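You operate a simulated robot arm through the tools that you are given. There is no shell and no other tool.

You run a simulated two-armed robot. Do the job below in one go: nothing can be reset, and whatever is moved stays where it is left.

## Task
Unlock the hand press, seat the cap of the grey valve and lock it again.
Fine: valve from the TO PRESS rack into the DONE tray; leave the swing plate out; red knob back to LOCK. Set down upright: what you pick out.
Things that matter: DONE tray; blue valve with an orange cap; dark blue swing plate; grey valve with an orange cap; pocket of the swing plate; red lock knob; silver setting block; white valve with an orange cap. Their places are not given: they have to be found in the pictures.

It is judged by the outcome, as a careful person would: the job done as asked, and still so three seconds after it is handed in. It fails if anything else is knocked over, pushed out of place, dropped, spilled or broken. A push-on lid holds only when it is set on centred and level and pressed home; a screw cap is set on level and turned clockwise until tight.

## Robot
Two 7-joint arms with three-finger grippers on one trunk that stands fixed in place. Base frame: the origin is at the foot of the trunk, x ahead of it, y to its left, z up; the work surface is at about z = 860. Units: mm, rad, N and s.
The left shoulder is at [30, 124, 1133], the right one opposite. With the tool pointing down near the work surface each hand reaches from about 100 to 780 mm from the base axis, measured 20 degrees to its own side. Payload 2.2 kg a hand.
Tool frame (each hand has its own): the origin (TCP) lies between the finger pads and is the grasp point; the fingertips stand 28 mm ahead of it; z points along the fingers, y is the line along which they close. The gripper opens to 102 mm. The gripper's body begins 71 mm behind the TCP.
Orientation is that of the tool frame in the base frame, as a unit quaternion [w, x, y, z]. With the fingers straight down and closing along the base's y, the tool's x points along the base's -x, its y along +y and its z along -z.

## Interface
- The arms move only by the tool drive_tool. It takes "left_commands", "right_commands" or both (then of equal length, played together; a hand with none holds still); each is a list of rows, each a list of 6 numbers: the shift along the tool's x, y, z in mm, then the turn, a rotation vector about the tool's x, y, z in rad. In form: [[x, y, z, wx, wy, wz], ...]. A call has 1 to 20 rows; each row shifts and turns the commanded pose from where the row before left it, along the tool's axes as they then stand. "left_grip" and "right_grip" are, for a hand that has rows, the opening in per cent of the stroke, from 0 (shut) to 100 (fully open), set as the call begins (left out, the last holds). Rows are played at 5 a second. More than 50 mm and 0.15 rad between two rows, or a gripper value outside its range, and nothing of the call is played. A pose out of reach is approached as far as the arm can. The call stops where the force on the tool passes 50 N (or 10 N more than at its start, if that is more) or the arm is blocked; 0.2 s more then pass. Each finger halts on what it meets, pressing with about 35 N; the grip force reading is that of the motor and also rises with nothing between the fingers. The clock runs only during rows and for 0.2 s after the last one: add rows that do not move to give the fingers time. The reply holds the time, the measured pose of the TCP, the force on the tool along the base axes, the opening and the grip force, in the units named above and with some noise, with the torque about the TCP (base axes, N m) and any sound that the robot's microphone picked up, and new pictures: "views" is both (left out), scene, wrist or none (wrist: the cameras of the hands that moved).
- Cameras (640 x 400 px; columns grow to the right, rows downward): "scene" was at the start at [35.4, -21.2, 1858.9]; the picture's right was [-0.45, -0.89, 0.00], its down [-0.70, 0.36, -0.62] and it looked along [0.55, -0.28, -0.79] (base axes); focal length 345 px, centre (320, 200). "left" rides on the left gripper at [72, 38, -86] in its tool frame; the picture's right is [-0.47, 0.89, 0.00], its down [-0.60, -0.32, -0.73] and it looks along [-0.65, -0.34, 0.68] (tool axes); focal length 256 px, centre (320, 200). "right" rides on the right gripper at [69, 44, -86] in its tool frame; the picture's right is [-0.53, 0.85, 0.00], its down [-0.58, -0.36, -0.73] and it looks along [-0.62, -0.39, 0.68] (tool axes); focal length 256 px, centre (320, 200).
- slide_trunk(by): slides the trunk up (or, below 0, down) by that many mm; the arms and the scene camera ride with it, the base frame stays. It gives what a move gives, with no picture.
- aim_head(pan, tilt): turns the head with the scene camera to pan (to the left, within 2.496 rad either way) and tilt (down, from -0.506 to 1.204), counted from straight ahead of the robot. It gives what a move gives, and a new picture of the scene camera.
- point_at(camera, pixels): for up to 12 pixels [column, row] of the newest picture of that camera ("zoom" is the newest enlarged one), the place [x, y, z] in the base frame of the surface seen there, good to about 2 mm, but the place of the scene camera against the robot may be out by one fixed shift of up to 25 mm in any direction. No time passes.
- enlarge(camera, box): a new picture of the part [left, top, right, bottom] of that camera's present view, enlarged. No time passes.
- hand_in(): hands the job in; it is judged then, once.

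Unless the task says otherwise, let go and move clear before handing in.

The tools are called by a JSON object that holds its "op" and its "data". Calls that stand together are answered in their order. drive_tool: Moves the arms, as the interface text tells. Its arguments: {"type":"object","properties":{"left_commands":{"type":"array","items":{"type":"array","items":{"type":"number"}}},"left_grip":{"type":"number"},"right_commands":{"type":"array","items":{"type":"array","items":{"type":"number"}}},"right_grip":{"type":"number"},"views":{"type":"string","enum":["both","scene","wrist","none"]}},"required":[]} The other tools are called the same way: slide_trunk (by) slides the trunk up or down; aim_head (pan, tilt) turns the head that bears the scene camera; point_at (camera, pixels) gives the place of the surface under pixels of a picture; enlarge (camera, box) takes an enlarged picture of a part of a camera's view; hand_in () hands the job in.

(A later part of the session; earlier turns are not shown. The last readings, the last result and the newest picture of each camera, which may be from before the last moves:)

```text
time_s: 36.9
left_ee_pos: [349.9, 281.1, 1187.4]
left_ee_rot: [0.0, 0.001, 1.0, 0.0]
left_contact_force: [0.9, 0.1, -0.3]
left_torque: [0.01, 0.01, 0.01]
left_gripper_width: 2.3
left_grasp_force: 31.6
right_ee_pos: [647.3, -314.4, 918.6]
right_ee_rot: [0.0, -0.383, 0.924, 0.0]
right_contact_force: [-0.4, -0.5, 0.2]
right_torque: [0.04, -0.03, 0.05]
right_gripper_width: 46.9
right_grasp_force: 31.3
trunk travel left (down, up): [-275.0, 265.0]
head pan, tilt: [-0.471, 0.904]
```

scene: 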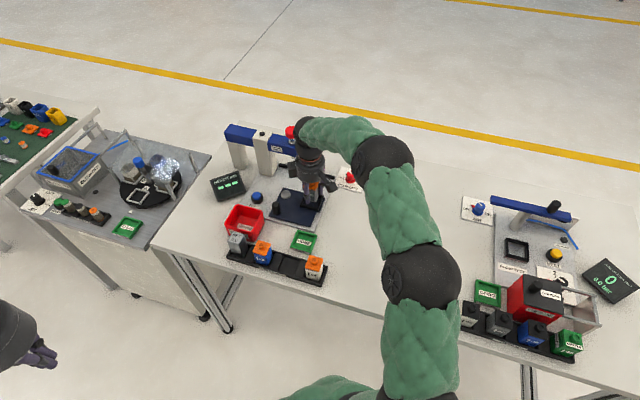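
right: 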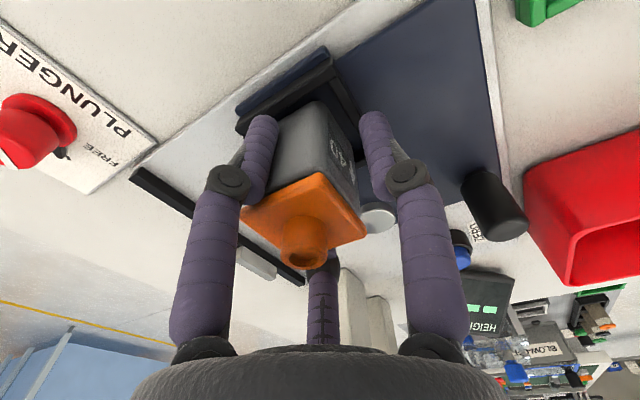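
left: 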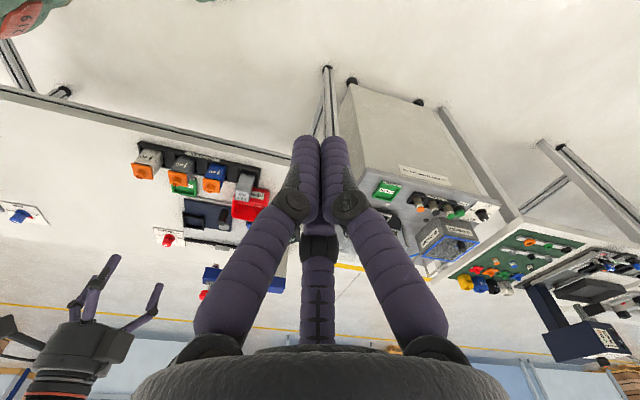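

{"op": "drive_tool", "data": {"right_commands": [[0, 0, 1, 0, 0, 0], [0, 0, 0, 0, 0, 0]], "views": "none"}}

{"op": "drive_tool", "data": {"right_commands": [[0, 0, 1, 0, 0, 0], [0, 0, 0, 0, 0, 0]], "views": "wrist"}}

```text
time_s: 37.5
left_ee_pos: [349.0, 281.6, 1186.4]
left_ee_rot: [0.0, 0.0, 1.0, 0.0]
left_contact_force: [-0.2, -0.4, -0.7]
left_torque: [0.03, 0.01, 0.0]
left_gripper_width: 2.3
left_grasp_force: 31.3
right_ee_pos: [648.4, -314.8, 919.1]
right_ee_rot: [0.001, -0.382, 0.924, 0.0]
right_contact_force: [-1.5, 1.2, 7.1]
right_torque: [0.08, 0.11, 0.03]
right_gripper_width: 46.6
right_grasp_force: 31.3
trunk travel left (down, up): [-275.0, 265.0]
head pan, tilt: [-0.471, 0.904]
```

```text
time_s: 38.1
left_ee_pos: [349.5, 281.6, 1187.2]
left_ee_rot: [0.0, 0.0, 1.0, 0.0]
left_contact_force: [0.4, 0.2, -0.4]
left_torque: [0.0, 0.01, 0.02]
left_gripper_width: 1.8
left_grasp_force: 31.9
right_ee_pos: [647.4, -314.3, 918.6]
right_ee_rot: [0.002, -0.382, 0.924, -0.002]
right_contact_force: [-1.2, -1.5, 13.4]
right_torque: [0.09, 0.17, -0.04]
right_gripper_width: 46.9
right_grasp_force: 31.1
trunk travel left (down, up): [-275.0, 265.0]
head pan, tilt: [-0.471, 0.904]
```

right: 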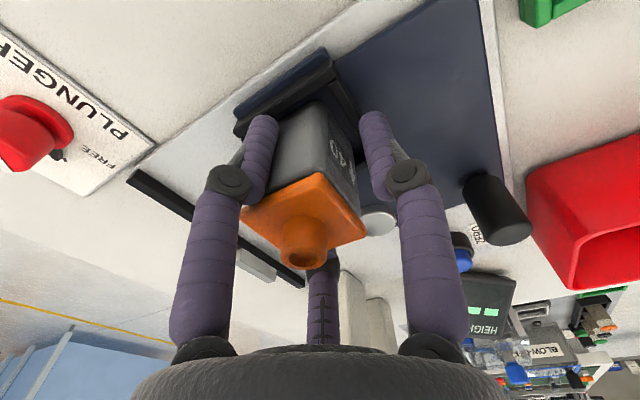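

The valve has bottomed at TCP z≈918.6 with 13 N, just as expected. I'll ease the preload and open to 60%.

{"op": "drive_tool", "data": {"right_commands": [[0, 0, -1.2, 0, 0, 0], [0, 0, 0, 0, 0, 0]], "views": "none"}}

{"op": "drive_tool", "data": {"right_commands": [[0, 0, 0, 0, 0, 0], [0, 0, 0, 0, 0, 0], [0, 0, 0, 0, 0, 0]], "right_grip": 60, "views": "both"}}

{"op": "enlarge", "data": {"camera": "right", "box": [220, 40, 420, 280]}}

```text
time_s: 38.7
left_ee_pos: [348.8, 281.0, 1186.9]
left_ee_rot: [-0.001, 0.001, 1.0, 0.0]
left_contact_force: [-0.2, 0.4, -0.7]
left_torque: [-0.01, 0.01, 0.02]
left_gripper_width: 2.2
left_grasp_force: 31.8
right_ee_pos: [647.5, -315.4, 917.1]
right_ee_rot: [0.0, -0.382, 0.924, -0.001]
right_contact_force: [1.5, -2.6, 8.8]
right_torque: [-0.1, -0.1, -0.01]
right_gripper_width: 46.2
right_grasp_force: 31.4
trunk travel left (down, up): [-275.0, 265.0]
head pan, tilt: [-0.471, 0.904]
```

```text
time_s: 39.5
left_ee_pos: [349.1, 281.8, 1187.7]
left_ee_rot: [0.0, -0.001, 1.0, 0.0]
left_contact_force: [0.6, 0.0, -0.7]
left_torque: [-0.02, 0.02, -0.01]
left_gripper_width: 1.8
left_grasp_force: 31.5
right_ee_pos: [647.6, -313.2, 918.1]
right_ee_rot: [0.0, -0.383, 0.924, 0.001]
right_contact_force: [-0.1, -0.2, 0.8]
right_torque: [0.0, -0.02, -0.01]
right_gripper_width: 61.5
right_grasp_force: 0.0
trunk travel left (down, up): [-275.0, 265.0]
head pan, tilt: [-0.471, 0.904]
```

scene: 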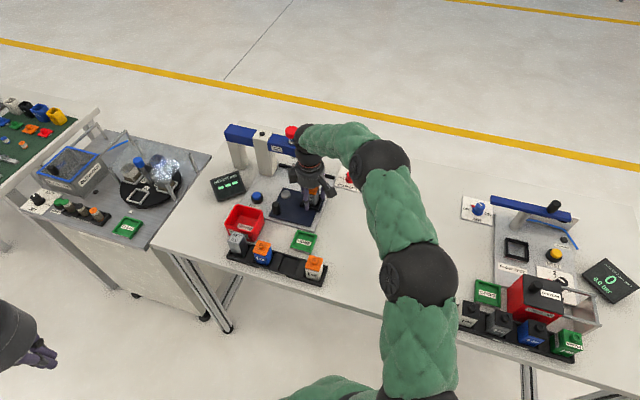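
right: 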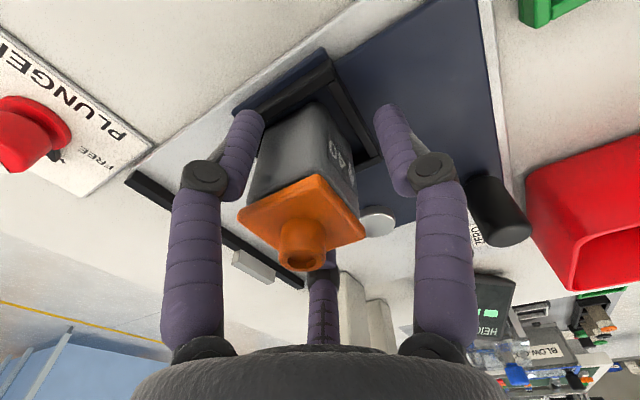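

```text
1.67 times, centred on (320, 160) of right
```

zoom: 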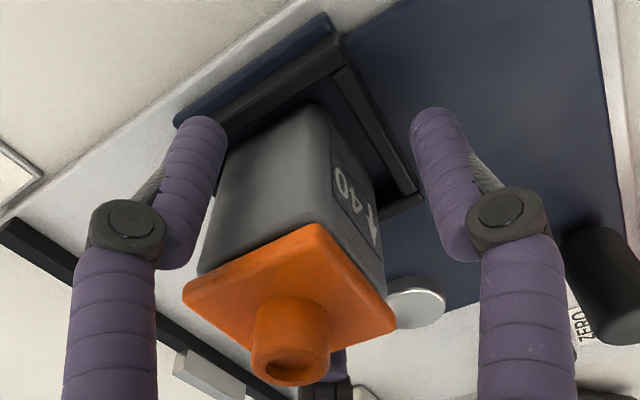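

Released and standing in the pocket. I'll lift straight up 100 mm and check.

{"op": "drive_tool", "data": {"right_commands": [[0, 0, -15, 0, 0, 0], [0, 0, -25, 0, 0, 0], [0, 0, -30, 0, 0, 0], [0, 0, -30, 0, 0, 0], [0, 0, 0, 0, 0, 0]], "views": "both"}}

{"op": "enlarge", "data": {"camera": "right", "box": [230, 10, 420, 170]}}

{"op": "enlarge", "data": {"camera": "scene", "box": [255, 140, 365, 240]}}

```text
time_s: 40.7
left_ee_pos: [350.7, 281.3, 1187.1]
left_ee_rot: [0.001, 0.0, 1.0, 0.0]
left_contact_force: [0.0, 0.9, 0.3]
left_torque: [-0.02, 0.04, -0.01]
left_gripper_width: 1.8
left_grasp_force: 31.5
right_ee_pos: [648.2, -312.7, 1019.3]
right_ee_rot: [0.0, -0.382, 0.924, 0.0]
right_contact_force: [0.5, -0.2, -0.2]
right_torque: [-0.01, 0.01, -0.04]
right_gripper_width: 61.1
right_grasp_force: 0.1
trunk travel left (down, up): [-275.0, 265.0]
head pan, tilt: [-0.471, 0.904]
```

scene: 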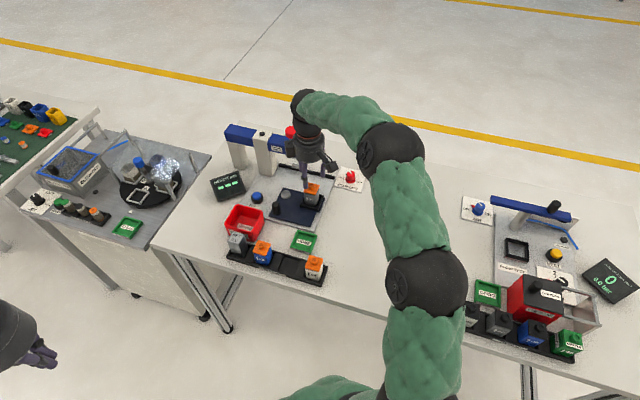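
right: 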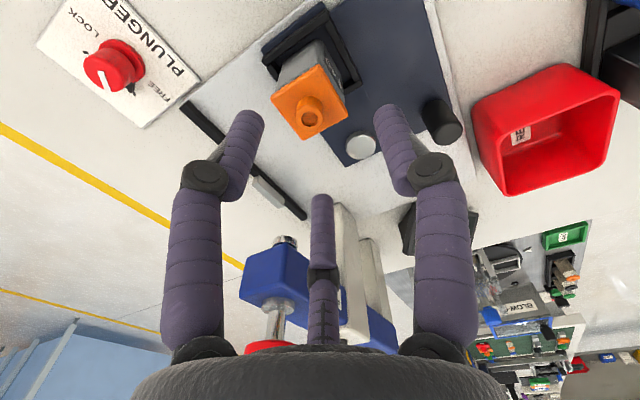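

```text
2.50 times, centred on (325, 90) of right
```

zoom: 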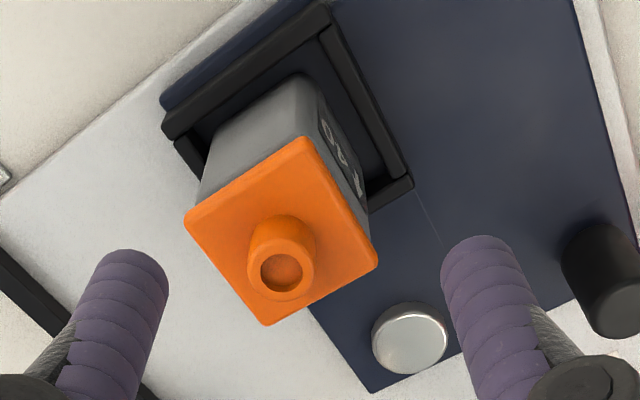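

```text
4.00 times, centred on (310, 190) of scene
```

zoom: 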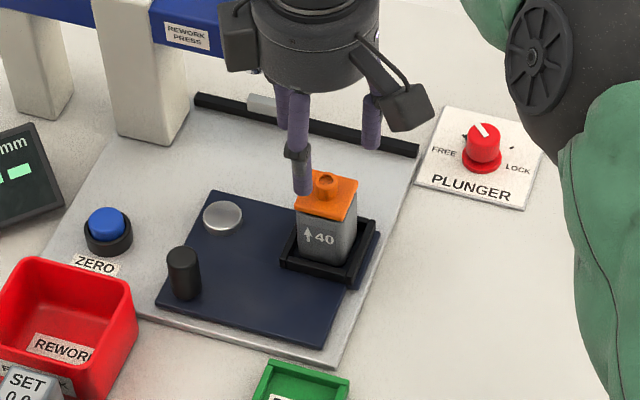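

The valve stands upright in the pocket. Next I'll measure the cap and the black handle post near (440,120) in the wrist view.

{"op": "enlarge", "data": {"camera": "right", "box": [260, 20, 480, 180]}}

{"op": "point_at", "data": {"camera": "right", "pixels": [[317, 66], [344, 115], [302, 137], [275, 95], [312, 118], [441, 134], [430, 130], [455, 130], [445, 138], [437, 110], [360, 147], [440, 103]]}}

```text
2.50 times, centred on (370, 100) of right
```

zoom: 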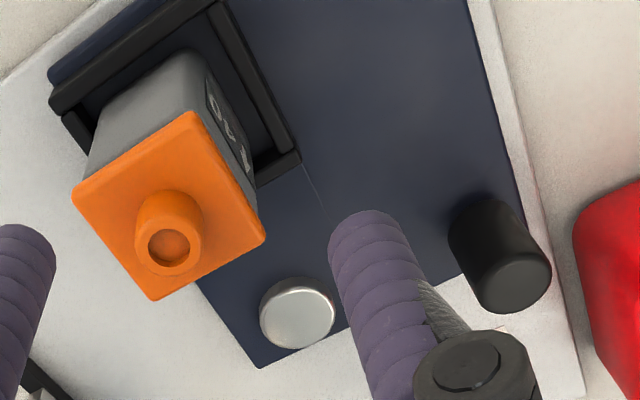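

```text
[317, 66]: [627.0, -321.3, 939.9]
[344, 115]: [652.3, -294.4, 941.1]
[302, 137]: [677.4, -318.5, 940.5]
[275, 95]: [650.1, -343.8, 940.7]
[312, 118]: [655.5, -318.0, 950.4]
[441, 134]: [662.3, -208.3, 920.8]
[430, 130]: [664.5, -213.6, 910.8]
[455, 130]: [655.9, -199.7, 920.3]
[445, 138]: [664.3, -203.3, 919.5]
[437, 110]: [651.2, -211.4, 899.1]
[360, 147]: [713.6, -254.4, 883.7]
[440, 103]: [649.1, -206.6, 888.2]
```

Cap centre measures (651.7,-319.5) vs pocket (650.1,-318.8): well centred. I'll pin down the handle's top centre and the red bin's nearby edges before caging the handle.

{"op": "point_at", "data": {"camera": "right", "pixels": [[448, 134], [434, 134], [461, 134], [448, 124], [448, 143], [475, 120], [500, 190], [560, 70], [612, 95], [472, 105], [480, 150], [440, 110]]}}

{"op": "enlarge", "data": {"camera": "scene", "box": [220, 160, 320, 250]}}

```text
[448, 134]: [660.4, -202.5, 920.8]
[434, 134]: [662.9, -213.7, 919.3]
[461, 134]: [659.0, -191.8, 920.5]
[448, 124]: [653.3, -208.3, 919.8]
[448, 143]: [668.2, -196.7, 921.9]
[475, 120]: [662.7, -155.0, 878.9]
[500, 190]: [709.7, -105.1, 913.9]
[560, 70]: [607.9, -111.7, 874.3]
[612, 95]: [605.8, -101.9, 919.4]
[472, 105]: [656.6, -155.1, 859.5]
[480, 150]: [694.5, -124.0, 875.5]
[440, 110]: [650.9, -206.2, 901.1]
```

```text
4.44 times, centred on (270, 205) of scene
```

zoom: 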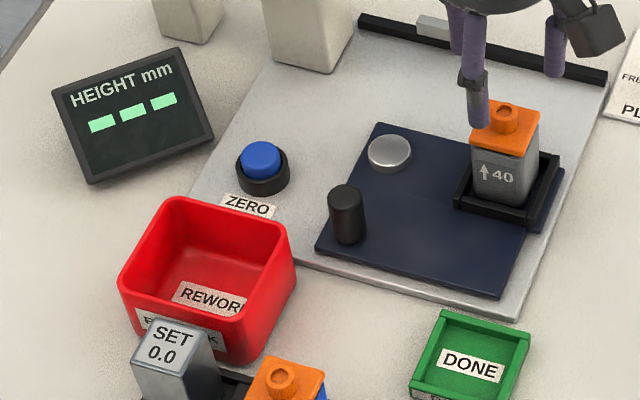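

Handle centre is (660.8,-202.6), radius ~10.5, top z 921; the bin is ~45 mm away. I'll move over it with the fingers at 40% and descend to TCP z≈912.

{"op": "drive_tool", "data": {"right_commands": [[-29, 23.1, 0, 0, 0, 0], [-29, 23.1, 0, 0, 0, 0], [-29, 23.1, 0, 0, 0, 0], [0, 0, 30, 0, 0, 0], [0, 0, 0, 0, 0, 0]], "right_grip": 40, "views": "both"}}

{"op": "enlarge", "data": {"camera": "right", "box": [220, 40, 420, 200]}}

```text
time_s: 41.9
left_ee_pos: [349.3, 281.5, 1187.8]
left_ee_rot: [-0.001, 0.0, 1.0, 0.0]
left_contact_force: [-1.1, 0.9, -0.3]
left_torque: [0.0, -0.02, -0.01]
left_gripper_width: 2.3
left_grasp_force: 31.6
right_ee_pos: [658.8, -203.3, 987.7]
right_ee_rot: [0.0, -0.383, 0.924, 0.0]
right_contact_force: [-1.1, 0.2, -0.2]
right_torque: [-0.02, -0.01, -0.04]
right_gripper_width: 40.9
right_grasp_force: 0.0
trunk travel left (down, up): [-275.0, 265.0]
head pan, tilt: [-0.471, 0.904]
```

scene: 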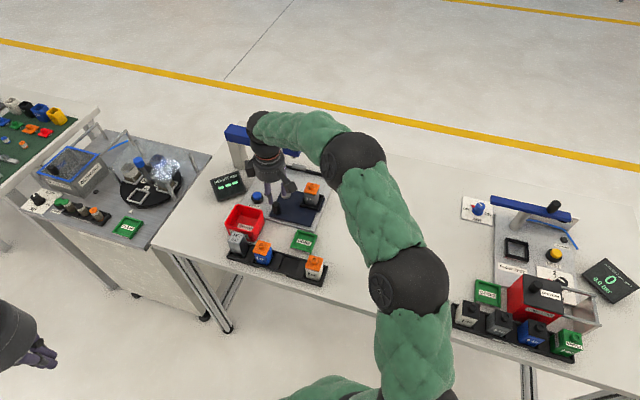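
right: 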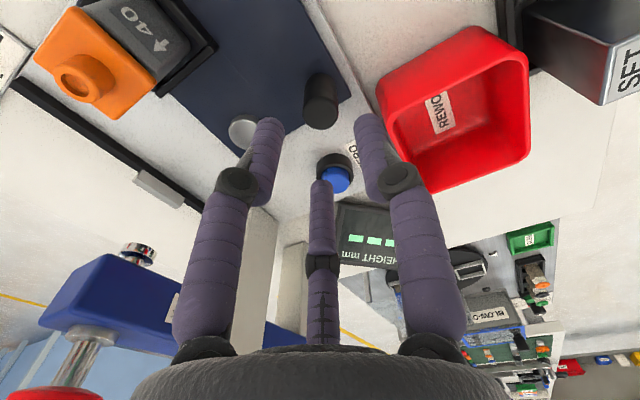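

```text
2.50 times, centred on (320, 120) of right
```

zoom: 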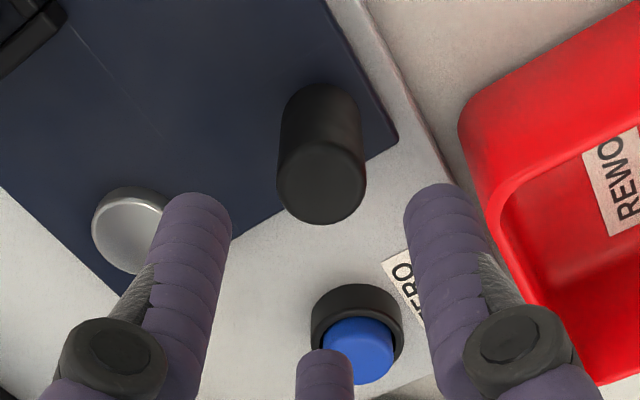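

The handle is centred (top at (321,114)). I'll check the bin's nearest rim relative to the front finger before descending.

{"op": "point_at", "data": {"camera": "right", "pixels": [[379, 85], [382, 75], [390, 110], [395, 130], [480, 30], [405, 165], [384, 95], [378, 90], [388, 125], [321, 114], [306, 114], [336, 114]]}}

```text
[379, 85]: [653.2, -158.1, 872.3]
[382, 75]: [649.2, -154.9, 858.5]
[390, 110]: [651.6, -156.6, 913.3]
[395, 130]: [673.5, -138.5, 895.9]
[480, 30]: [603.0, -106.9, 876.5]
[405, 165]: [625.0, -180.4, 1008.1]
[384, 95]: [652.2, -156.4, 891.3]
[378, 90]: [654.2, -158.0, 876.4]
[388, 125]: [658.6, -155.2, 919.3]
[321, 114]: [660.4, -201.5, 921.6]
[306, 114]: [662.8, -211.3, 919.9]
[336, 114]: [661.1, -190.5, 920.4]
```

The bin's corner at (655,-157) leaves ample room. I'll descend 75 mm around the handle.

{"op": "drive_tool", "data": {"right_commands": [[-0.6, -0.6, 25, 0, 0, 0], [0, 0, 25, 0, 0, 0], [0, 0, 25, 0, 0, 0], [0, 0, 0, 0, 0, 0]], "views": "none"}}

{"op": "drive_tool", "data": {"right_commands": [[0, 0, 0, 0, 0, 0], [0, 0, 0, 0, 0, 0], [0, 0, 0, 0, 0, 0]], "right_grip": 24, "views": "wrist"}}

```text
time_s: 42.9
left_ee_pos: [350.1, 282.4, 1186.8]
left_ee_rot: [-0.001, 0.0, 1.0, 0.0]
left_contact_force: [-0.5, -0.5, -0.1]
left_torque: [-0.02, 0.0, -0.01]
left_gripper_width: 2.1
left_grasp_force: 31.5
right_ee_pos: [660.0, -205.2, 912.8]
right_ee_rot: [0.0, -0.382, 0.924, 0.0]
right_contact_force: [-1.0, 0.9, -0.2]
right_torque: [0.01, -0.01, 0.0]
right_gripper_width: 41.0
right_grasp_force: 0.1
trunk travel left (down, up): [-275.0, 265.0]
head pan, tilt: [-0.471, 0.904]
```

```text
time_s: 43.7
left_ee_pos: [349.9, 280.7, 1187.3]
left_ee_rot: [0.0, 0.0, 1.0, 0.001]
left_contact_force: [0.7, -0.6, 1.0]
left_torque: [0.02, 0.01, -0.02]
left_gripper_width: 1.8
left_grasp_force: 31.0
right_ee_pos: [658.6, -204.6, 912.5]
right_ee_rot: [0.0, -0.383, 0.924, 0.0]
right_contact_force: [2.5, -0.5, -1.1]
right_torque: [-0.09, -0.06, 0.02]
right_gripper_width: 25.3
right_grasp_force: 45.5
trunk travel left (down, up): [-275.0, 265.0]
head pan, tilt: [-0.471, 0.904]
```

right: 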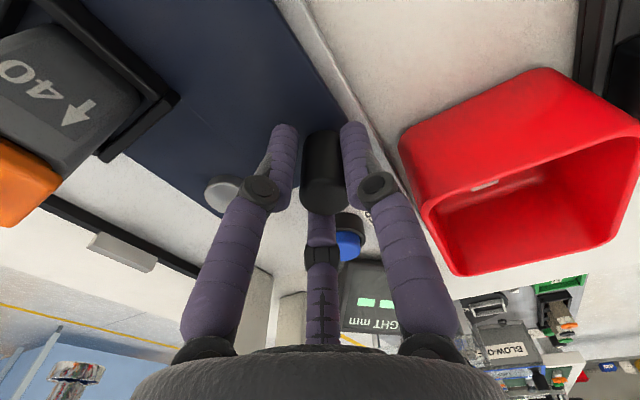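

The fingers close on the handle at 25.3 mm. I'll loosen to 27% so it's a loose cage and swing the handle along its arc (radius ~74 mm about the pivot) by the first 45°.

{"op": "drive_tool", "data": {"right_commands": [[0, 0, 0, 0, 0, 0], [5.82, -0.23, 0, 0, 0, 0], [5.79, -0.68, 0, 0, 0, 0], [5.71, -1.14, 0, 0, 0, 0], [5.61, -1.58, 0, 0, 0, 0], [0, 0, 0, 0, 0, 0]], "right_grip": 27, "views": "both"}}

{"op": "enlarge", "data": {"camera": "scene", "box": [230, 130, 360, 240]}}

```text
time_s: 45.1
left_ee_pos: [349.6, 280.8, 1186.6]
left_ee_rot: [0.0, -0.001, 1.0, 0.0]
left_contact_force: [-0.3, 0.6, 0.7]
left_torque: [-0.01, 0.02, 0.02]
left_gripper_width: 2.3
left_grasp_force: 31.4
right_ee_pos: [647.5, -223.7, 914.8]
right_ee_rot: [0.0, -0.383, 0.924, -0.001]
right_contact_force: [0.6, 0.0, 0.3]
right_torque: [0.0, 0.01, -0.03]
right_gripper_width: 27.7
right_grasp_force: 0.4
trunk travel left (down, up): [-275.0, 265.0]
head pan, tilt: [-0.471, 0.904]
```

scene: 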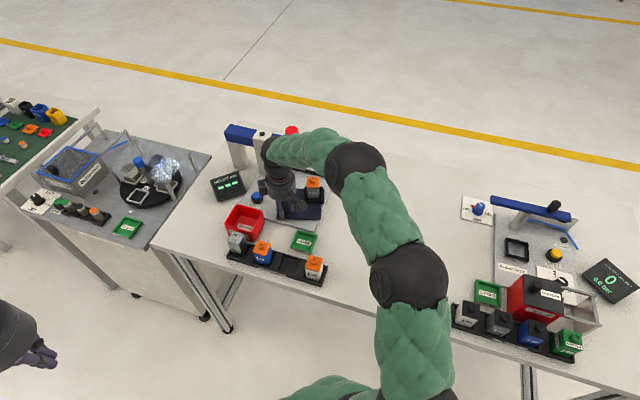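
right: 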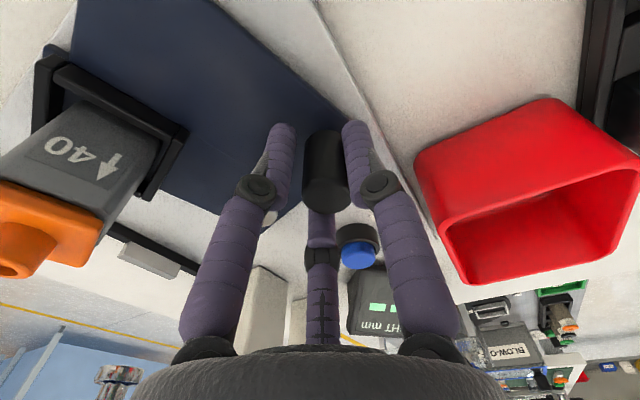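

```text
3.64 times, centred on (295, 185) of scene
```

zoom: 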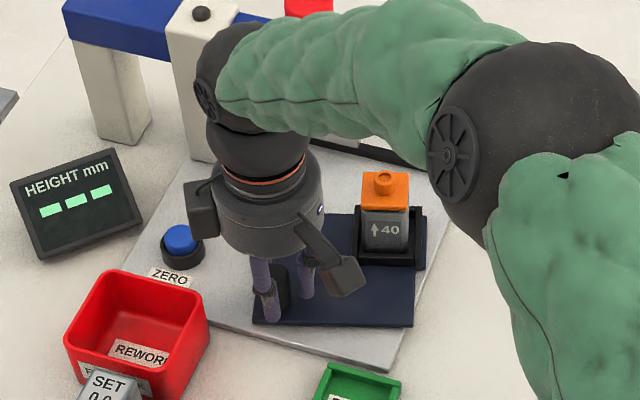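

The plate swings easily with almost no force (rotated ~18°) and the valve stays upright. I'll continue along the arc.

{"op": "drive_tool", "data": {"right_commands": [[5.47, -2.02, 0, 0, 0, 0], [5.29, -2.44, 0, 0, 0, 0], [5.08, -2.85, 0, 0, 0, 0], [4.84, -3.24, 0, 0, 0, 0], [4.58, -3.61, 0, 0, 0, 0], [4.28, -3.96, 0, 0, 0, 0], [3.96, -4.28, 0, 0, 0, 0], [3.61, -4.58, 0, 0, 0, 0], [0, 0, 0, 0, 0, 0]], "views": "both"}}

{"op": "enlarge", "data": {"camera": "scene", "box": [230, 130, 360, 240]}}

```text
time_s: 47.1
left_ee_pos: [348.3, 281.5, 1186.7]
left_ee_rot: [0.001, 0.0, 1.0, 0.0]
left_contact_force: [-1.0, 0.6, 0.1]
left_torque: [-0.02, -0.03, -0.01]
left_gripper_width: 2.0
left_grasp_force: 31.3
right_ee_pos: [639.4, -268.2, 913.3]
right_ee_rot: [-0.001, -0.383, 0.924, 0.001]
right_contact_force: [-11.0, -0.3, -2.1]
right_torque: [-0.03, 0.3, 0.16]
right_gripper_width: 33.0
right_grasp_force: 3.7
trunk travel left (down, up): [-275.0, 265.0]
head pan, tilt: [-0.471, 0.904]
```

scene: 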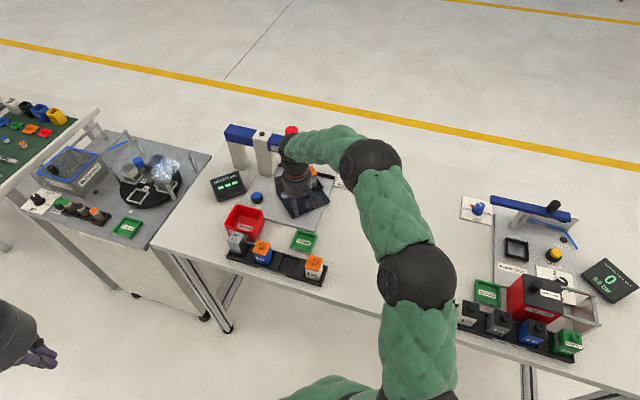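
right: 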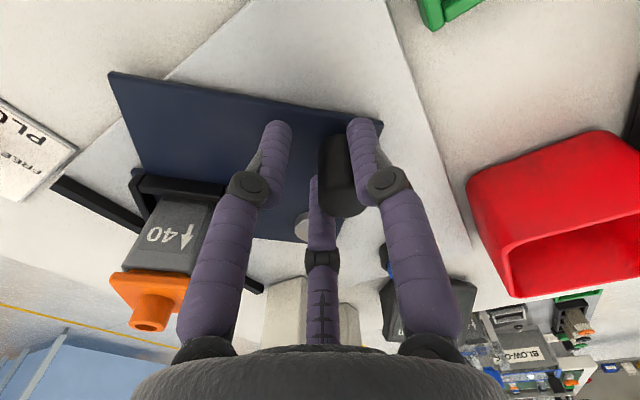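

```text
3.64 times, centred on (295, 185) of scene
```

zoom: 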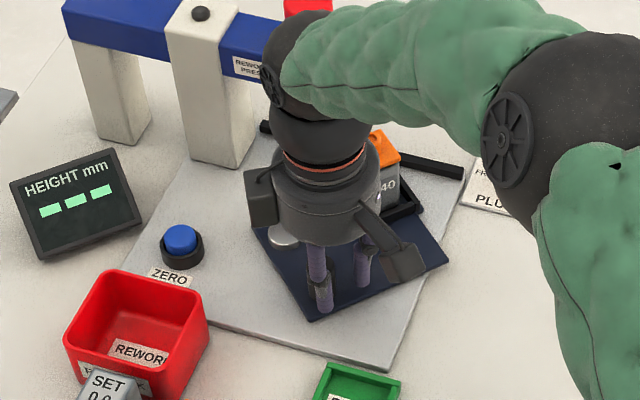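

The handle is lagging and wedging between two fingers (opening grew to 33 mm, −11 N in x). I'll measure where the handle is now, then recentre and grip it firmly.

{"op": "point_at", "data": {"camera": "right", "pixels": [[345, 203], [335, 195], [355, 200], [342, 185], [340, 160], [302, 228], [150, 315], [345, 210]]}}

{"op": "enlarge", "data": {"camera": "right", "box": [240, 90, 440, 260]}}

```text
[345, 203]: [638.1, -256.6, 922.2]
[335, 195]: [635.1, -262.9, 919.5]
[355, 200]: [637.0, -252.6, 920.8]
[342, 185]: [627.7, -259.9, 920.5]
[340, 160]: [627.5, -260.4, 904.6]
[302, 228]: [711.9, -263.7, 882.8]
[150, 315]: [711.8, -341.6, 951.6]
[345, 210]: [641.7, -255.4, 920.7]
```

```text
2.35 times, centred on (340, 175) of right
```

zoom: 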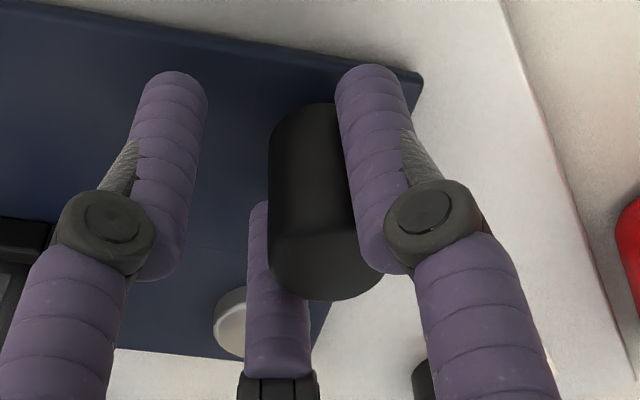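

The handle is at (638,-257.5), about 10 mm behind the TCP. I'll open to 50%, recentre on it and grip firmly.

{"op": "drive_tool", "data": {"right_commands": [[0, 0, 0, 0, 0, 0], [0, 0, 0, 0, 0, 0], [-2.9, 4.1, 0, 0, 0, 0], [-3.0, 4.2, 0, 0, 0, 0], [0, 0, 0, 0, 0, 0]], "right_grip": 50, "views": "wrist"}}

{"op": "drive_tool", "data": {"right_commands": [[0, 0, 0, 0, 0, 0], [0, 0, 0, 0, 0, 0], [0, 0, 0, 0, 0, 0]], "right_grip": 10, "views": "wrist"}}

```text
time_s: 48.3
left_ee_pos: [349.7, 282.0, 1187.9]
left_ee_rot: [0.0, 0.0, 1.0, 0.0]
left_contact_force: [-0.1, -0.1, 0.5]
left_torque: [-0.03, 0.0, 0.01]
left_gripper_width: 2.1
left_grasp_force: 31.6
right_ee_pos: [638.8, -256.7, 913.1]
right_ee_rot: [-0.001, -0.382, 0.924, 0.0]
right_contact_force: [-0.1, 0.4, 0.1]
right_torque: [-0.01, 0.02, 0.01]
right_gripper_width: 50.8
right_grasp_force: 0.1
trunk travel left (down, up): [-275.0, 265.0]
head pan, tilt: [-0.471, 0.904]
```

right: 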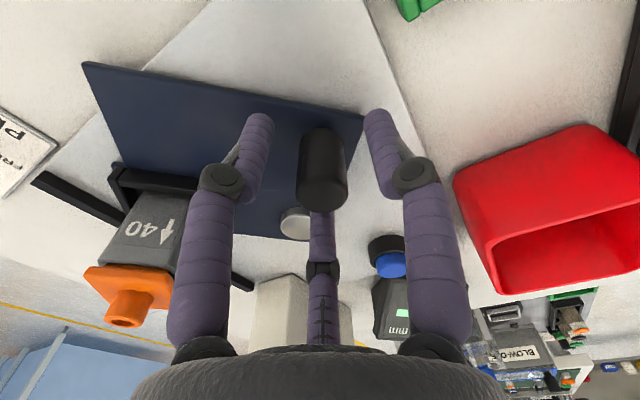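

```text
time_s: 49.1
left_ee_pos: [349.5, 281.1, 1188.2]
left_ee_rot: [0.0, 0.0, 1.0, 0.0]
left_contact_force: [0.6, 1.4, 0.4]
left_torque: [0.02, 0.01, -0.01]
left_gripper_width: 2.1
left_grasp_force: 31.3
right_ee_pos: [637.9, -257.0, 913.3]
right_ee_rot: [0.0, -0.383, 0.924, 0.0]
right_contact_force: [2.1, -0.3, 1.8]
right_torque: [0.04, -0.21, 0.02]
right_gripper_width: 23.0
right_grasp_force: 45.5
trunk travel left (down, up): [-275.0, 265.0]
head pan, tilt: [-0.471, 0.904]
```

right: 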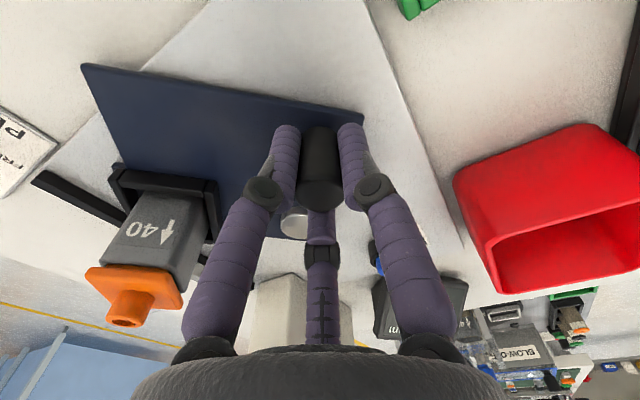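

Handle gripped firmly at 23 mm, at angle ~182° about the pivot. I'll continue the arc turning the hand with the plate (about 4.4° per row), six rows first.

{"op": "drive_tool", "data": {"right_commands": [[3.79, -4.34, 0, 0, 0, -0.0763], [3.79, -4.34, 0, 0, 0, -0.0763], [3.79, -4.34, 0, 0, 0, -0.0763], [3.79, -4.34, 0, 0, 0, -0.0763], [3.79, -4.34, 0, 0, 0, -0.0763], [3.79, -4.34, 0, 0, 0, -0.0763], [0, 0, 0, 0, 0, 0]], "views": "both"}}

{"op": "enlarge", "data": {"camera": "scene", "box": [230, 120, 360, 230]}}

```text
time_s: 50.7
left_ee_pos: [350.5, 282.7, 1187.7]
left_ee_rot: [0.0, 0.0, 1.0, 0.001]
left_contact_force: [0.2, 0.2, 0.4]
left_torque: [0.02, 0.01, 0.04]
left_gripper_width: 1.9
left_grasp_force: 31.4
right_ee_pos: [648.2, -288.7, 913.1]
right_ee_rot: [0.0, -0.583, 0.812, -0.001]
right_contact_force: [10.4, 4.0, 6.1]
right_torque: [0.22, -0.54, -0.05]
right_gripper_width: 22.8
right_grasp_force: 44.9
trunk travel left (down, up): [-275.0, 265.0]
head pan, tilt: [-0.471, 0.904]
```

scene: 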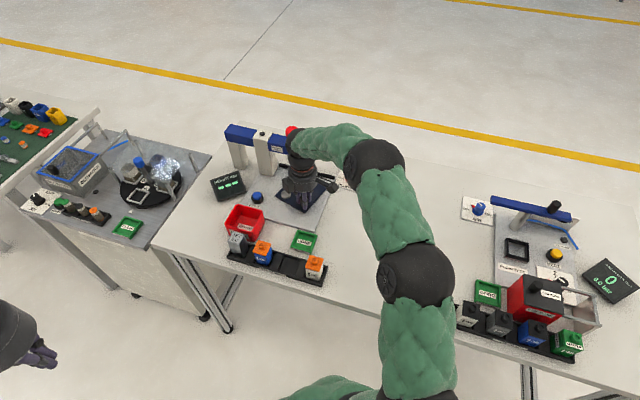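
right: 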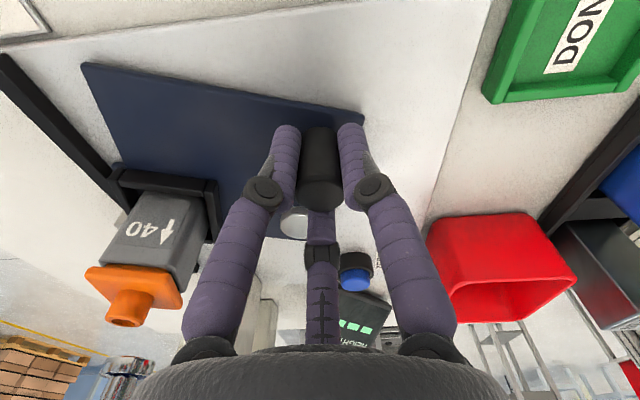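

```text
3.64 times, centred on (295, 175) of scene
```

zoom: 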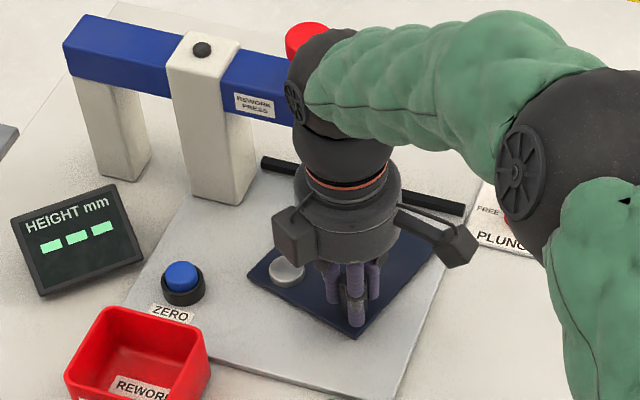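

Good progress: handle at ~208°, moderate 10 N outward pull, so I'll bias slightly inward and do three more rows.

{"op": "drive_tool", "data": {"right_commands": [[3.4, -4.7, 0, 0, 0, -0.0763], [3.4, -4.7, 0, 0, 0, -0.0763], [3.5, -4.6, 0, 0, 0, -0.0763], [0, 0, 0, 0, 0, 0]], "views": "both"}}

{"op": "enlarge", "data": {"camera": "scene", "box": [230, 120, 360, 230]}}

```text
time_s: 51.7
left_ee_pos: [348.8, 282.5, 1187.7]
left_ee_rot: [0.0, 0.0, 1.0, 0.0]
left_contact_force: [0.3, -0.3, -0.1]
left_torque: [0.01, 0.0, -0.01]
left_gripper_width: 2.2
left_grasp_force: 31.4
right_ee_pos: [658.0, -303.5, 913.8]
right_ee_rot: [-0.001, -0.672, 0.741, 0.001]
right_contact_force: [1.2, 1.7, 10.6]
right_torque: [0.17, 0.48, 0.1]
right_gripper_width: 22.8
right_grasp_force: 45.1
trunk travel left (down, up): [-275.0, 265.0]
head pan, tilt: [-0.471, 0.904]
```

scene: 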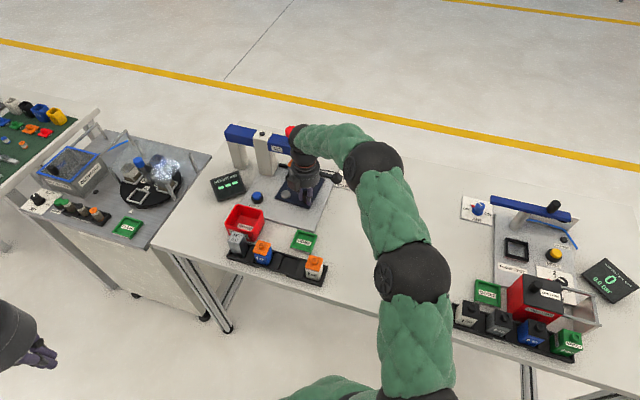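
right: 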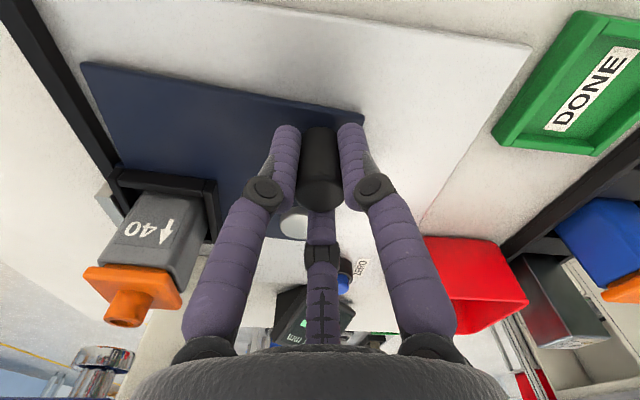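

```text
3.64 times, centred on (295, 175) of scene
```

zoom: 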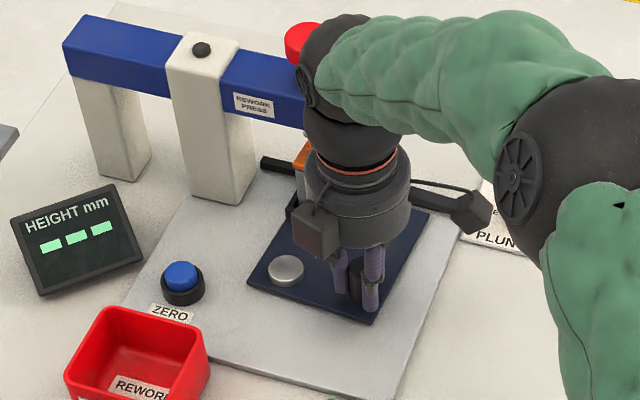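

Handle is now at ~221°, about 4–5° short of 90° travel. I'll continue in small steps watching for the stop.

{"op": "drive_tool", "data": {"right_commands": [[1.95, -2.6, 0, 0, 0, -0.0436], [0, 0, 0, 0, 0, 0]], "views": "none"}}

{"op": "drive_tool", "data": {"right_commands": [[1.4, -1.9, 0, 0, 0, -0.03], [0, 0, 0, 0, 0, 0]], "views": "wrist"}}

```text
time_s: 52.3
left_ee_pos: [349.1, 283.0, 1187.2]
left_ee_rot: [-0.001, 0.0, 1.0, -0.001]
left_contact_force: [-0.4, -0.4, -0.5]
left_torque: [0.03, -0.02, -0.01]
left_gripper_width: 2.0
left_grasp_force: 31.6
right_ee_pos: [660.2, -305.7, 913.4]
right_ee_rot: [-0.001, -0.688, 0.725, 0.001]
right_contact_force: [-3.9, 0.6, 9.3]
right_torque: [-0.13, 0.34, 0.29]
right_gripper_width: 22.8
right_grasp_force: 44.7
trunk travel left (down, up): [-275.0, 265.0]
head pan, tilt: [-0.471, 0.904]
```

```text
time_s: 52.9
left_ee_pos: [347.7, 281.4, 1187.3]
left_ee_rot: [0.001, 0.0, 1.0, -0.001]
left_contact_force: [0.7, -0.1, -1.2]
left_torque: [0.03, -0.01, 0.01]
left_gripper_width: 2.1
left_grasp_force: 31.5
right_ee_pos: [661.3, -306.8, 913.3]
right_ee_rot: [0.001, -0.698, 0.716, 0.0]
right_contact_force: [-6.5, -0.1, 7.1]
right_torque: [-0.34, 0.1, 0.0]
right_gripper_width: 22.6
right_grasp_force: 45.2
trunk travel left (down, up): [-275.0, 265.0]
head pan, tilt: [-0.471, 0.904]
```

right: 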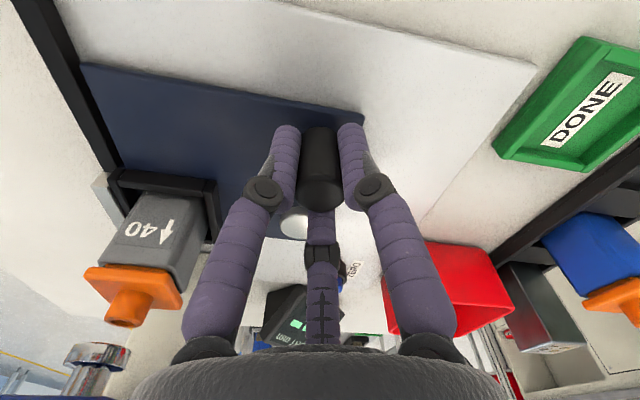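

Handle at ~225°: the plate's end edge now lies along the black bar. I'll nudge 1–2° more to feel the stop.

{"op": "drive_tool", "data": {"right_commands": [[0.8, -1.05, 0, 0, 0, -0.017], [0, 0, 0, 0, 0, 0]], "views": "none"}}

{"op": "drive_tool", "data": {"right_commands": [[0.8, -1.05, 0, 0, 0, -0.017], [0, 0, 0, 0, 0, 0]], "views": "wrist"}}

{"op": "point_at", "data": {"camera": "right", "pixels": [[88, 72], [116, 150], [92, 105], [60, 50], [83, 90], [105, 140], [125, 305], [95, 270], [180, 300], [120, 262], [140, 270], [108, 190]]}}

```text
time_s: 53.5
left_ee_pos: [348.3, 282.1, 1188.4]
left_ee_rot: [0.001, 0.0, 1.0, 0.0]
left_contact_force: [0.7, -0.6, -1.1]
left_torque: [-0.03, -0.01, -0.02]
left_gripper_width: 2.0
left_grasp_force: 31.5
right_ee_pos: [661.1, -308.4, 913.5]
right_ee_rot: [-0.001, -0.705, 0.71, 0.001]
right_contact_force: [-11.3, 3.1, 6.2]
right_torque: [0.31, 0.32, -0.05]
right_gripper_width: 22.7
right_grasp_force: 45.1
trunk travel left (down, up): [-275.0, 265.0]
head pan, tilt: [-0.471, 0.904]
```

```text
time_s: 54.1
left_ee_pos: [348.6, 282.4, 1188.3]
left_ee_rot: [0.0, -0.001, 1.0, 0.0]
left_contact_force: [-0.1, 0.5, -0.3]
left_torque: [-0.01, -0.01, -0.03]
left_gripper_width: 2.0
left_grasp_force: 31.6
right_ee_pos: [660.5, -307.8, 914.1]
right_ee_rot: [0.0, 0.711, -0.704, -0.002]
right_contact_force: [-18.2, 9.8, 3.7]
right_torque: [0.5, 0.61, -0.09]
right_gripper_width: 22.5
right_grasp_force: 45.2
trunk travel left (down, up): [-275.0, 265.0]
head pan, tilt: [-0.471, 0.904]
```

right: 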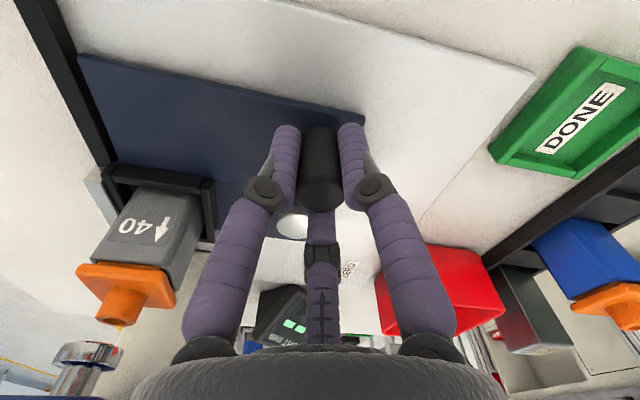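

```text
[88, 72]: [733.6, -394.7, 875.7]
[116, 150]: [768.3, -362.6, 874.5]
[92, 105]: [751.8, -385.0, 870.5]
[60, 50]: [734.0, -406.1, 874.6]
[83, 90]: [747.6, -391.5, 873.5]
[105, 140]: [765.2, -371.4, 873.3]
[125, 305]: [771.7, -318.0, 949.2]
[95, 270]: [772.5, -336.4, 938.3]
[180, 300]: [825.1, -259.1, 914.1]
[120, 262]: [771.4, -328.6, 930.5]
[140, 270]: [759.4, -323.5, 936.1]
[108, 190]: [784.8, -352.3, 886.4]
```

The handle no longer advances and the reaction rose to ~20 N against the push: the plate is at its stop, with the valve boss near (772,-318) under the plunger. I'll open and lift off the handle.

{"op": "drive_tool", "data": {"right_commands": [[0, 0, 0, 0, 0, 0], [0, 0, 0, 0, 0, 0], [0, 0, -20, 0, 0, 0], [0, 0, -30, 0, 0, 0], [0, 0, -40, 0, 0, 0], [0, 0, -40, 0, 0, 0], [0, 0, 0, 0, 0, 0]], "right_grip": 45, "views": "both"}}

{"op": "enlarge", "data": {"camera": "scene", "box": [230, 110, 360, 220]}}

{"op": "enlarge", "data": {"camera": "right", "box": [0, 120, 250, 330]}}

```text
time_s: 55.7
left_ee_pos: [350.5, 281.2, 1187.0]
left_ee_rot: [0.0, 0.0, 1.0, 0.001]
left_contact_force: [0.0, -0.3, -0.6]
left_torque: [0.0, 0.0, -0.06]
left_gripper_width: 2.1
left_grasp_force: 31.6
right_ee_pos: [663.7, -306.9, 1043.6]
right_ee_rot: [0.001, 0.71, -0.704, -0.001]
right_contact_force: [-0.6, -1.2, -0.9]
right_torque: [0.0, 0.02, 0.0]
right_gripper_width: 45.9
right_grasp_force: 0.0
trunk travel left (down, up): [-275.0, 265.0]
head pan, tilt: [-0.471, 0.904]
```

scene: 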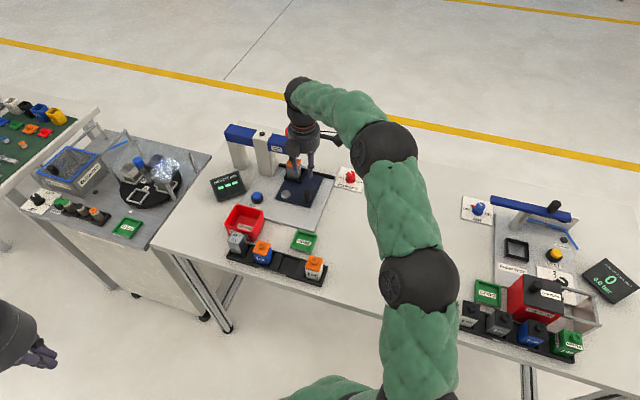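
right: 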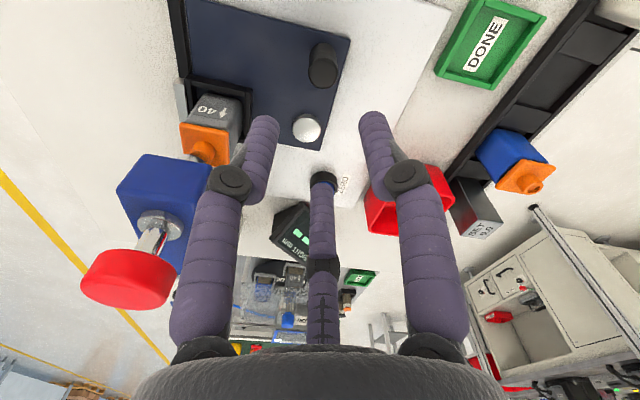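

```text
3.64 times, centred on (295, 165) of scene
```

zoom: 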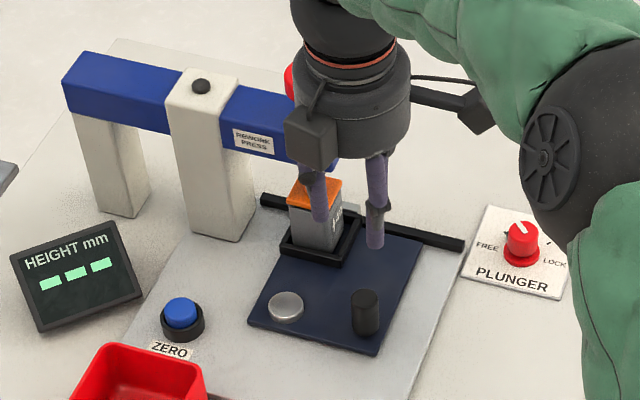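

```text
1.90 times, centred on (125, 225) of right
```

zoom: 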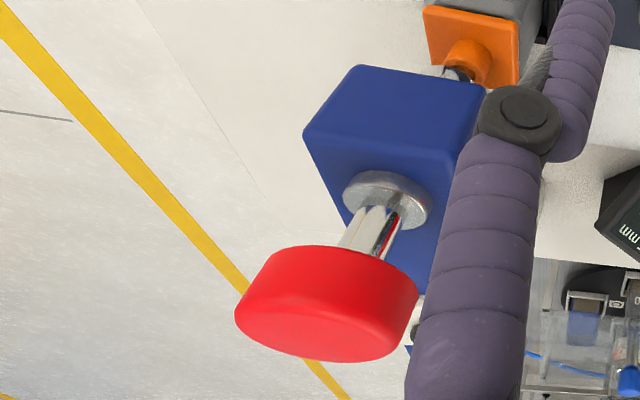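

The valve stands under the plunger. I'll measure the red plunger knob's top face from this view.

{"op": "point_at", "data": {"camera": "zoom", "pixels": [[320, 335], [270, 335], [370, 335], [320, 350], [320, 310], [320, 290], [260, 310], [400, 310], [375, 225], [450, 75], [465, 60], [390, 190]]}}

{"op": "point_at", "data": {"camera": "right", "pixels": [[125, 290], [125, 300], [100, 290], [150, 290], [125, 280], [85, 285], [170, 285], [208, 152], [195, 160], [322, 70], [307, 128], [200, 120]]}}

```text
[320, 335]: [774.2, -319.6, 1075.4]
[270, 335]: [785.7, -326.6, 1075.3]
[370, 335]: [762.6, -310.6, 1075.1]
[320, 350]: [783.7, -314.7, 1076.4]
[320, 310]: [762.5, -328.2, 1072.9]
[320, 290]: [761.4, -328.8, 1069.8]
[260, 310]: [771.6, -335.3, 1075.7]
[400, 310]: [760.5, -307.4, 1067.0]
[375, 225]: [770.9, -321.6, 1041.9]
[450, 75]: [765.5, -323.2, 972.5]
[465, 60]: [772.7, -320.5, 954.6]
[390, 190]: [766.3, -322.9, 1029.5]
```

```text
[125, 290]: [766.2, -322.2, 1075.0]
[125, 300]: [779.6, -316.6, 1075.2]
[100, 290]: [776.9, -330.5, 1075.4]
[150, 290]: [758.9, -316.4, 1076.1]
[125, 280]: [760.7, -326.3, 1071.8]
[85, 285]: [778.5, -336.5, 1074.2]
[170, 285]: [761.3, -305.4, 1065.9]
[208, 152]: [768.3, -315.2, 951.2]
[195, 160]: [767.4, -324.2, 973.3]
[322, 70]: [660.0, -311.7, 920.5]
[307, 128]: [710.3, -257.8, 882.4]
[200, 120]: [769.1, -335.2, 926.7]
```

Knob top z≈1075, centred near (777,-317.5); plunger tip ~15–20 mm above the boss. It's far, so I'll press with closed fingertips and a tilted hand: first back off and up, turn slightly, close the fingers, then raise the trunk 150 mm.

{"op": "drive_tool", "data": {"right_commands": [[0, 0, -40, 0, 0, 0], [0, 0, -40, 0, 0, 0], [0, 30, 0, 0, 0, 0], [0, 30, 0, 0, 0, 0], [0, 0, 0, 0, 0, 0.1325], [0, 0, 0, 0, 0, 0.1325], [0, 0, 0, 0, 0, 0]], "right_grip": 0, "views": "none"}}

{"op": "slide_trunk", "data": {"by": 150}}

```text
time_s: 57.3
left_ee_pos: [350.4, 281.8, 1186.7]
left_ee_rot: [0.0, 0.0, 1.0, 0.0]
left_contact_force: [-0.3, -0.2, -0.5]
left_torque: [0.02, 0.01, 0.01]
left_gripper_width: 1.9
left_grasp_force: 31.5
right_ee_pos: [604.4, -309.5, 1122.3]
right_ee_rot: [0.0, -0.61, 0.792, 0.0]
right_contact_force: [0.2, -0.4, 0.9]
right_torque: [0.0, 0.0, 0.01]
right_gripper_width: 2.3
right_grasp_force: 31.5
trunk travel left (down, up): [-275.0, 265.0]
head pan, tilt: [-0.471, 0.904]
```

```text
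time_s: 59.1
left_ee_pos: [350.1, 281.5, 1337.2]
left_ee_rot: [0.0, 0.0, 1.0, 0.0]
left_contact_force: [-0.5, 0.2, -0.2]
left_torque: [0.02, -0.03, -0.01]
left_gripper_width: 2.2
left_grasp_force: 31.9
right_ee_pos: [603.5, -310.4, 1271.4]
right_ee_rot: [0.0, -0.611, 0.792, -0.001]
right_contact_force: [1.1, 0.5, -0.2]
right_torque: [-0.02, 0.05, 0.0]
right_gripper_width: 2.0
right_grasp_force: 31.0
trunk travel left (down, up): [-425.0, 115.0]
head pan, tilt: [-0.471, 0.904]
```

Trunk is up. I'll tilt the hand 30° forward and bring the closed fingertips to about 55 mm above the plunger knob.

{"op": "drive_tool", "data": {"right_commands": [[0, 0, 0, 0.1309, 0, 0], [0, 0, 0, 0.1309, 0, 0], [0, 0, 0, 0.1309, 0, 0], [0, 0, 0, 0.1309, 0, 0], [-7.42, -17.7, 35.86, 0, 0, 0], [-7.42, -17.7, 35.86, 0, 0, 0], [-7.42, -17.7, 35.86, 0, 0, 0], [-7.42, -17.7, 35.86, 0, 0, 0], [-7.42, -17.7, 35.86, 0, 0, 0], [0, 0, 0, 0, 0, 0]], "views": "both"}}

{"op": "enlarge", "data": {"camera": "scene", "box": [220, 120, 360, 250]}}

```text
time_s: 61.3
left_ee_pos: [347.6, 281.5, 1337.3]
left_ee_rot: [0.0, -0.001, 1.0, 0.0]
left_contact_force: [-0.4, 0.8, 0.6]
left_torque: [-0.01, -0.02, 0.02]
left_gripper_width: 2.1
left_grasp_force: 32.0
right_ee_pos: [775.1, -317.5, 1161.1]
right_ee_rot: [0.158, -0.589, 0.765, -0.206]
right_contact_force: [0.1, -0.4, 0.2]
right_torque: [-0.01, 0.0, 0.01]
right_gripper_width: 1.9
right_grasp_force: 30.9
trunk travel left (down, up): [-425.0, 115.0]
head pan, tilt: [-0.471, 0.904]
```

scene: 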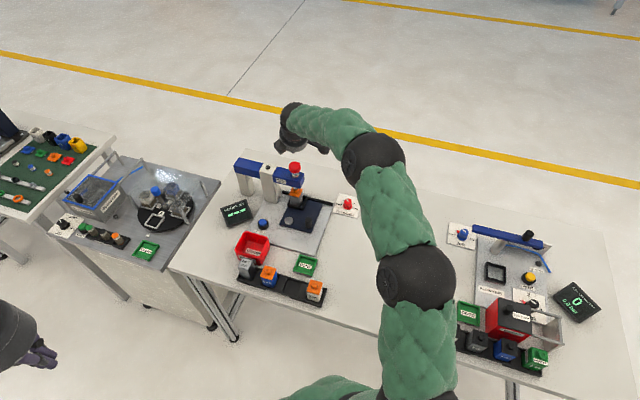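
right: 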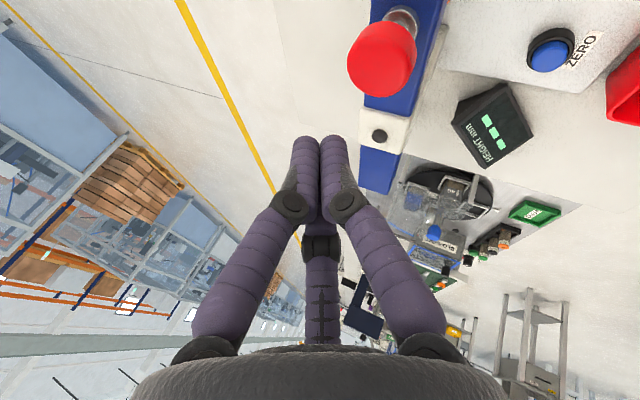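

```text
3.08 times, centred on (290, 185) of scene
```

zoom: 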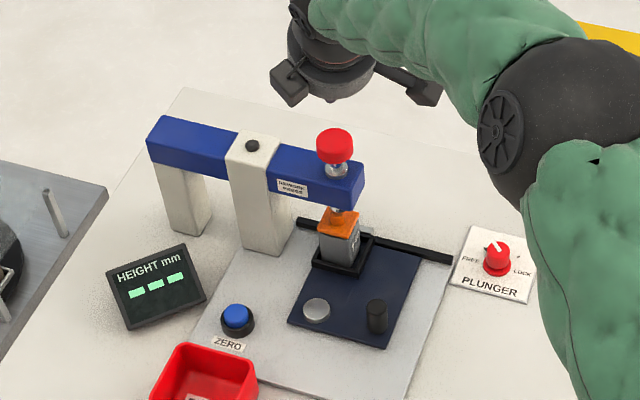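

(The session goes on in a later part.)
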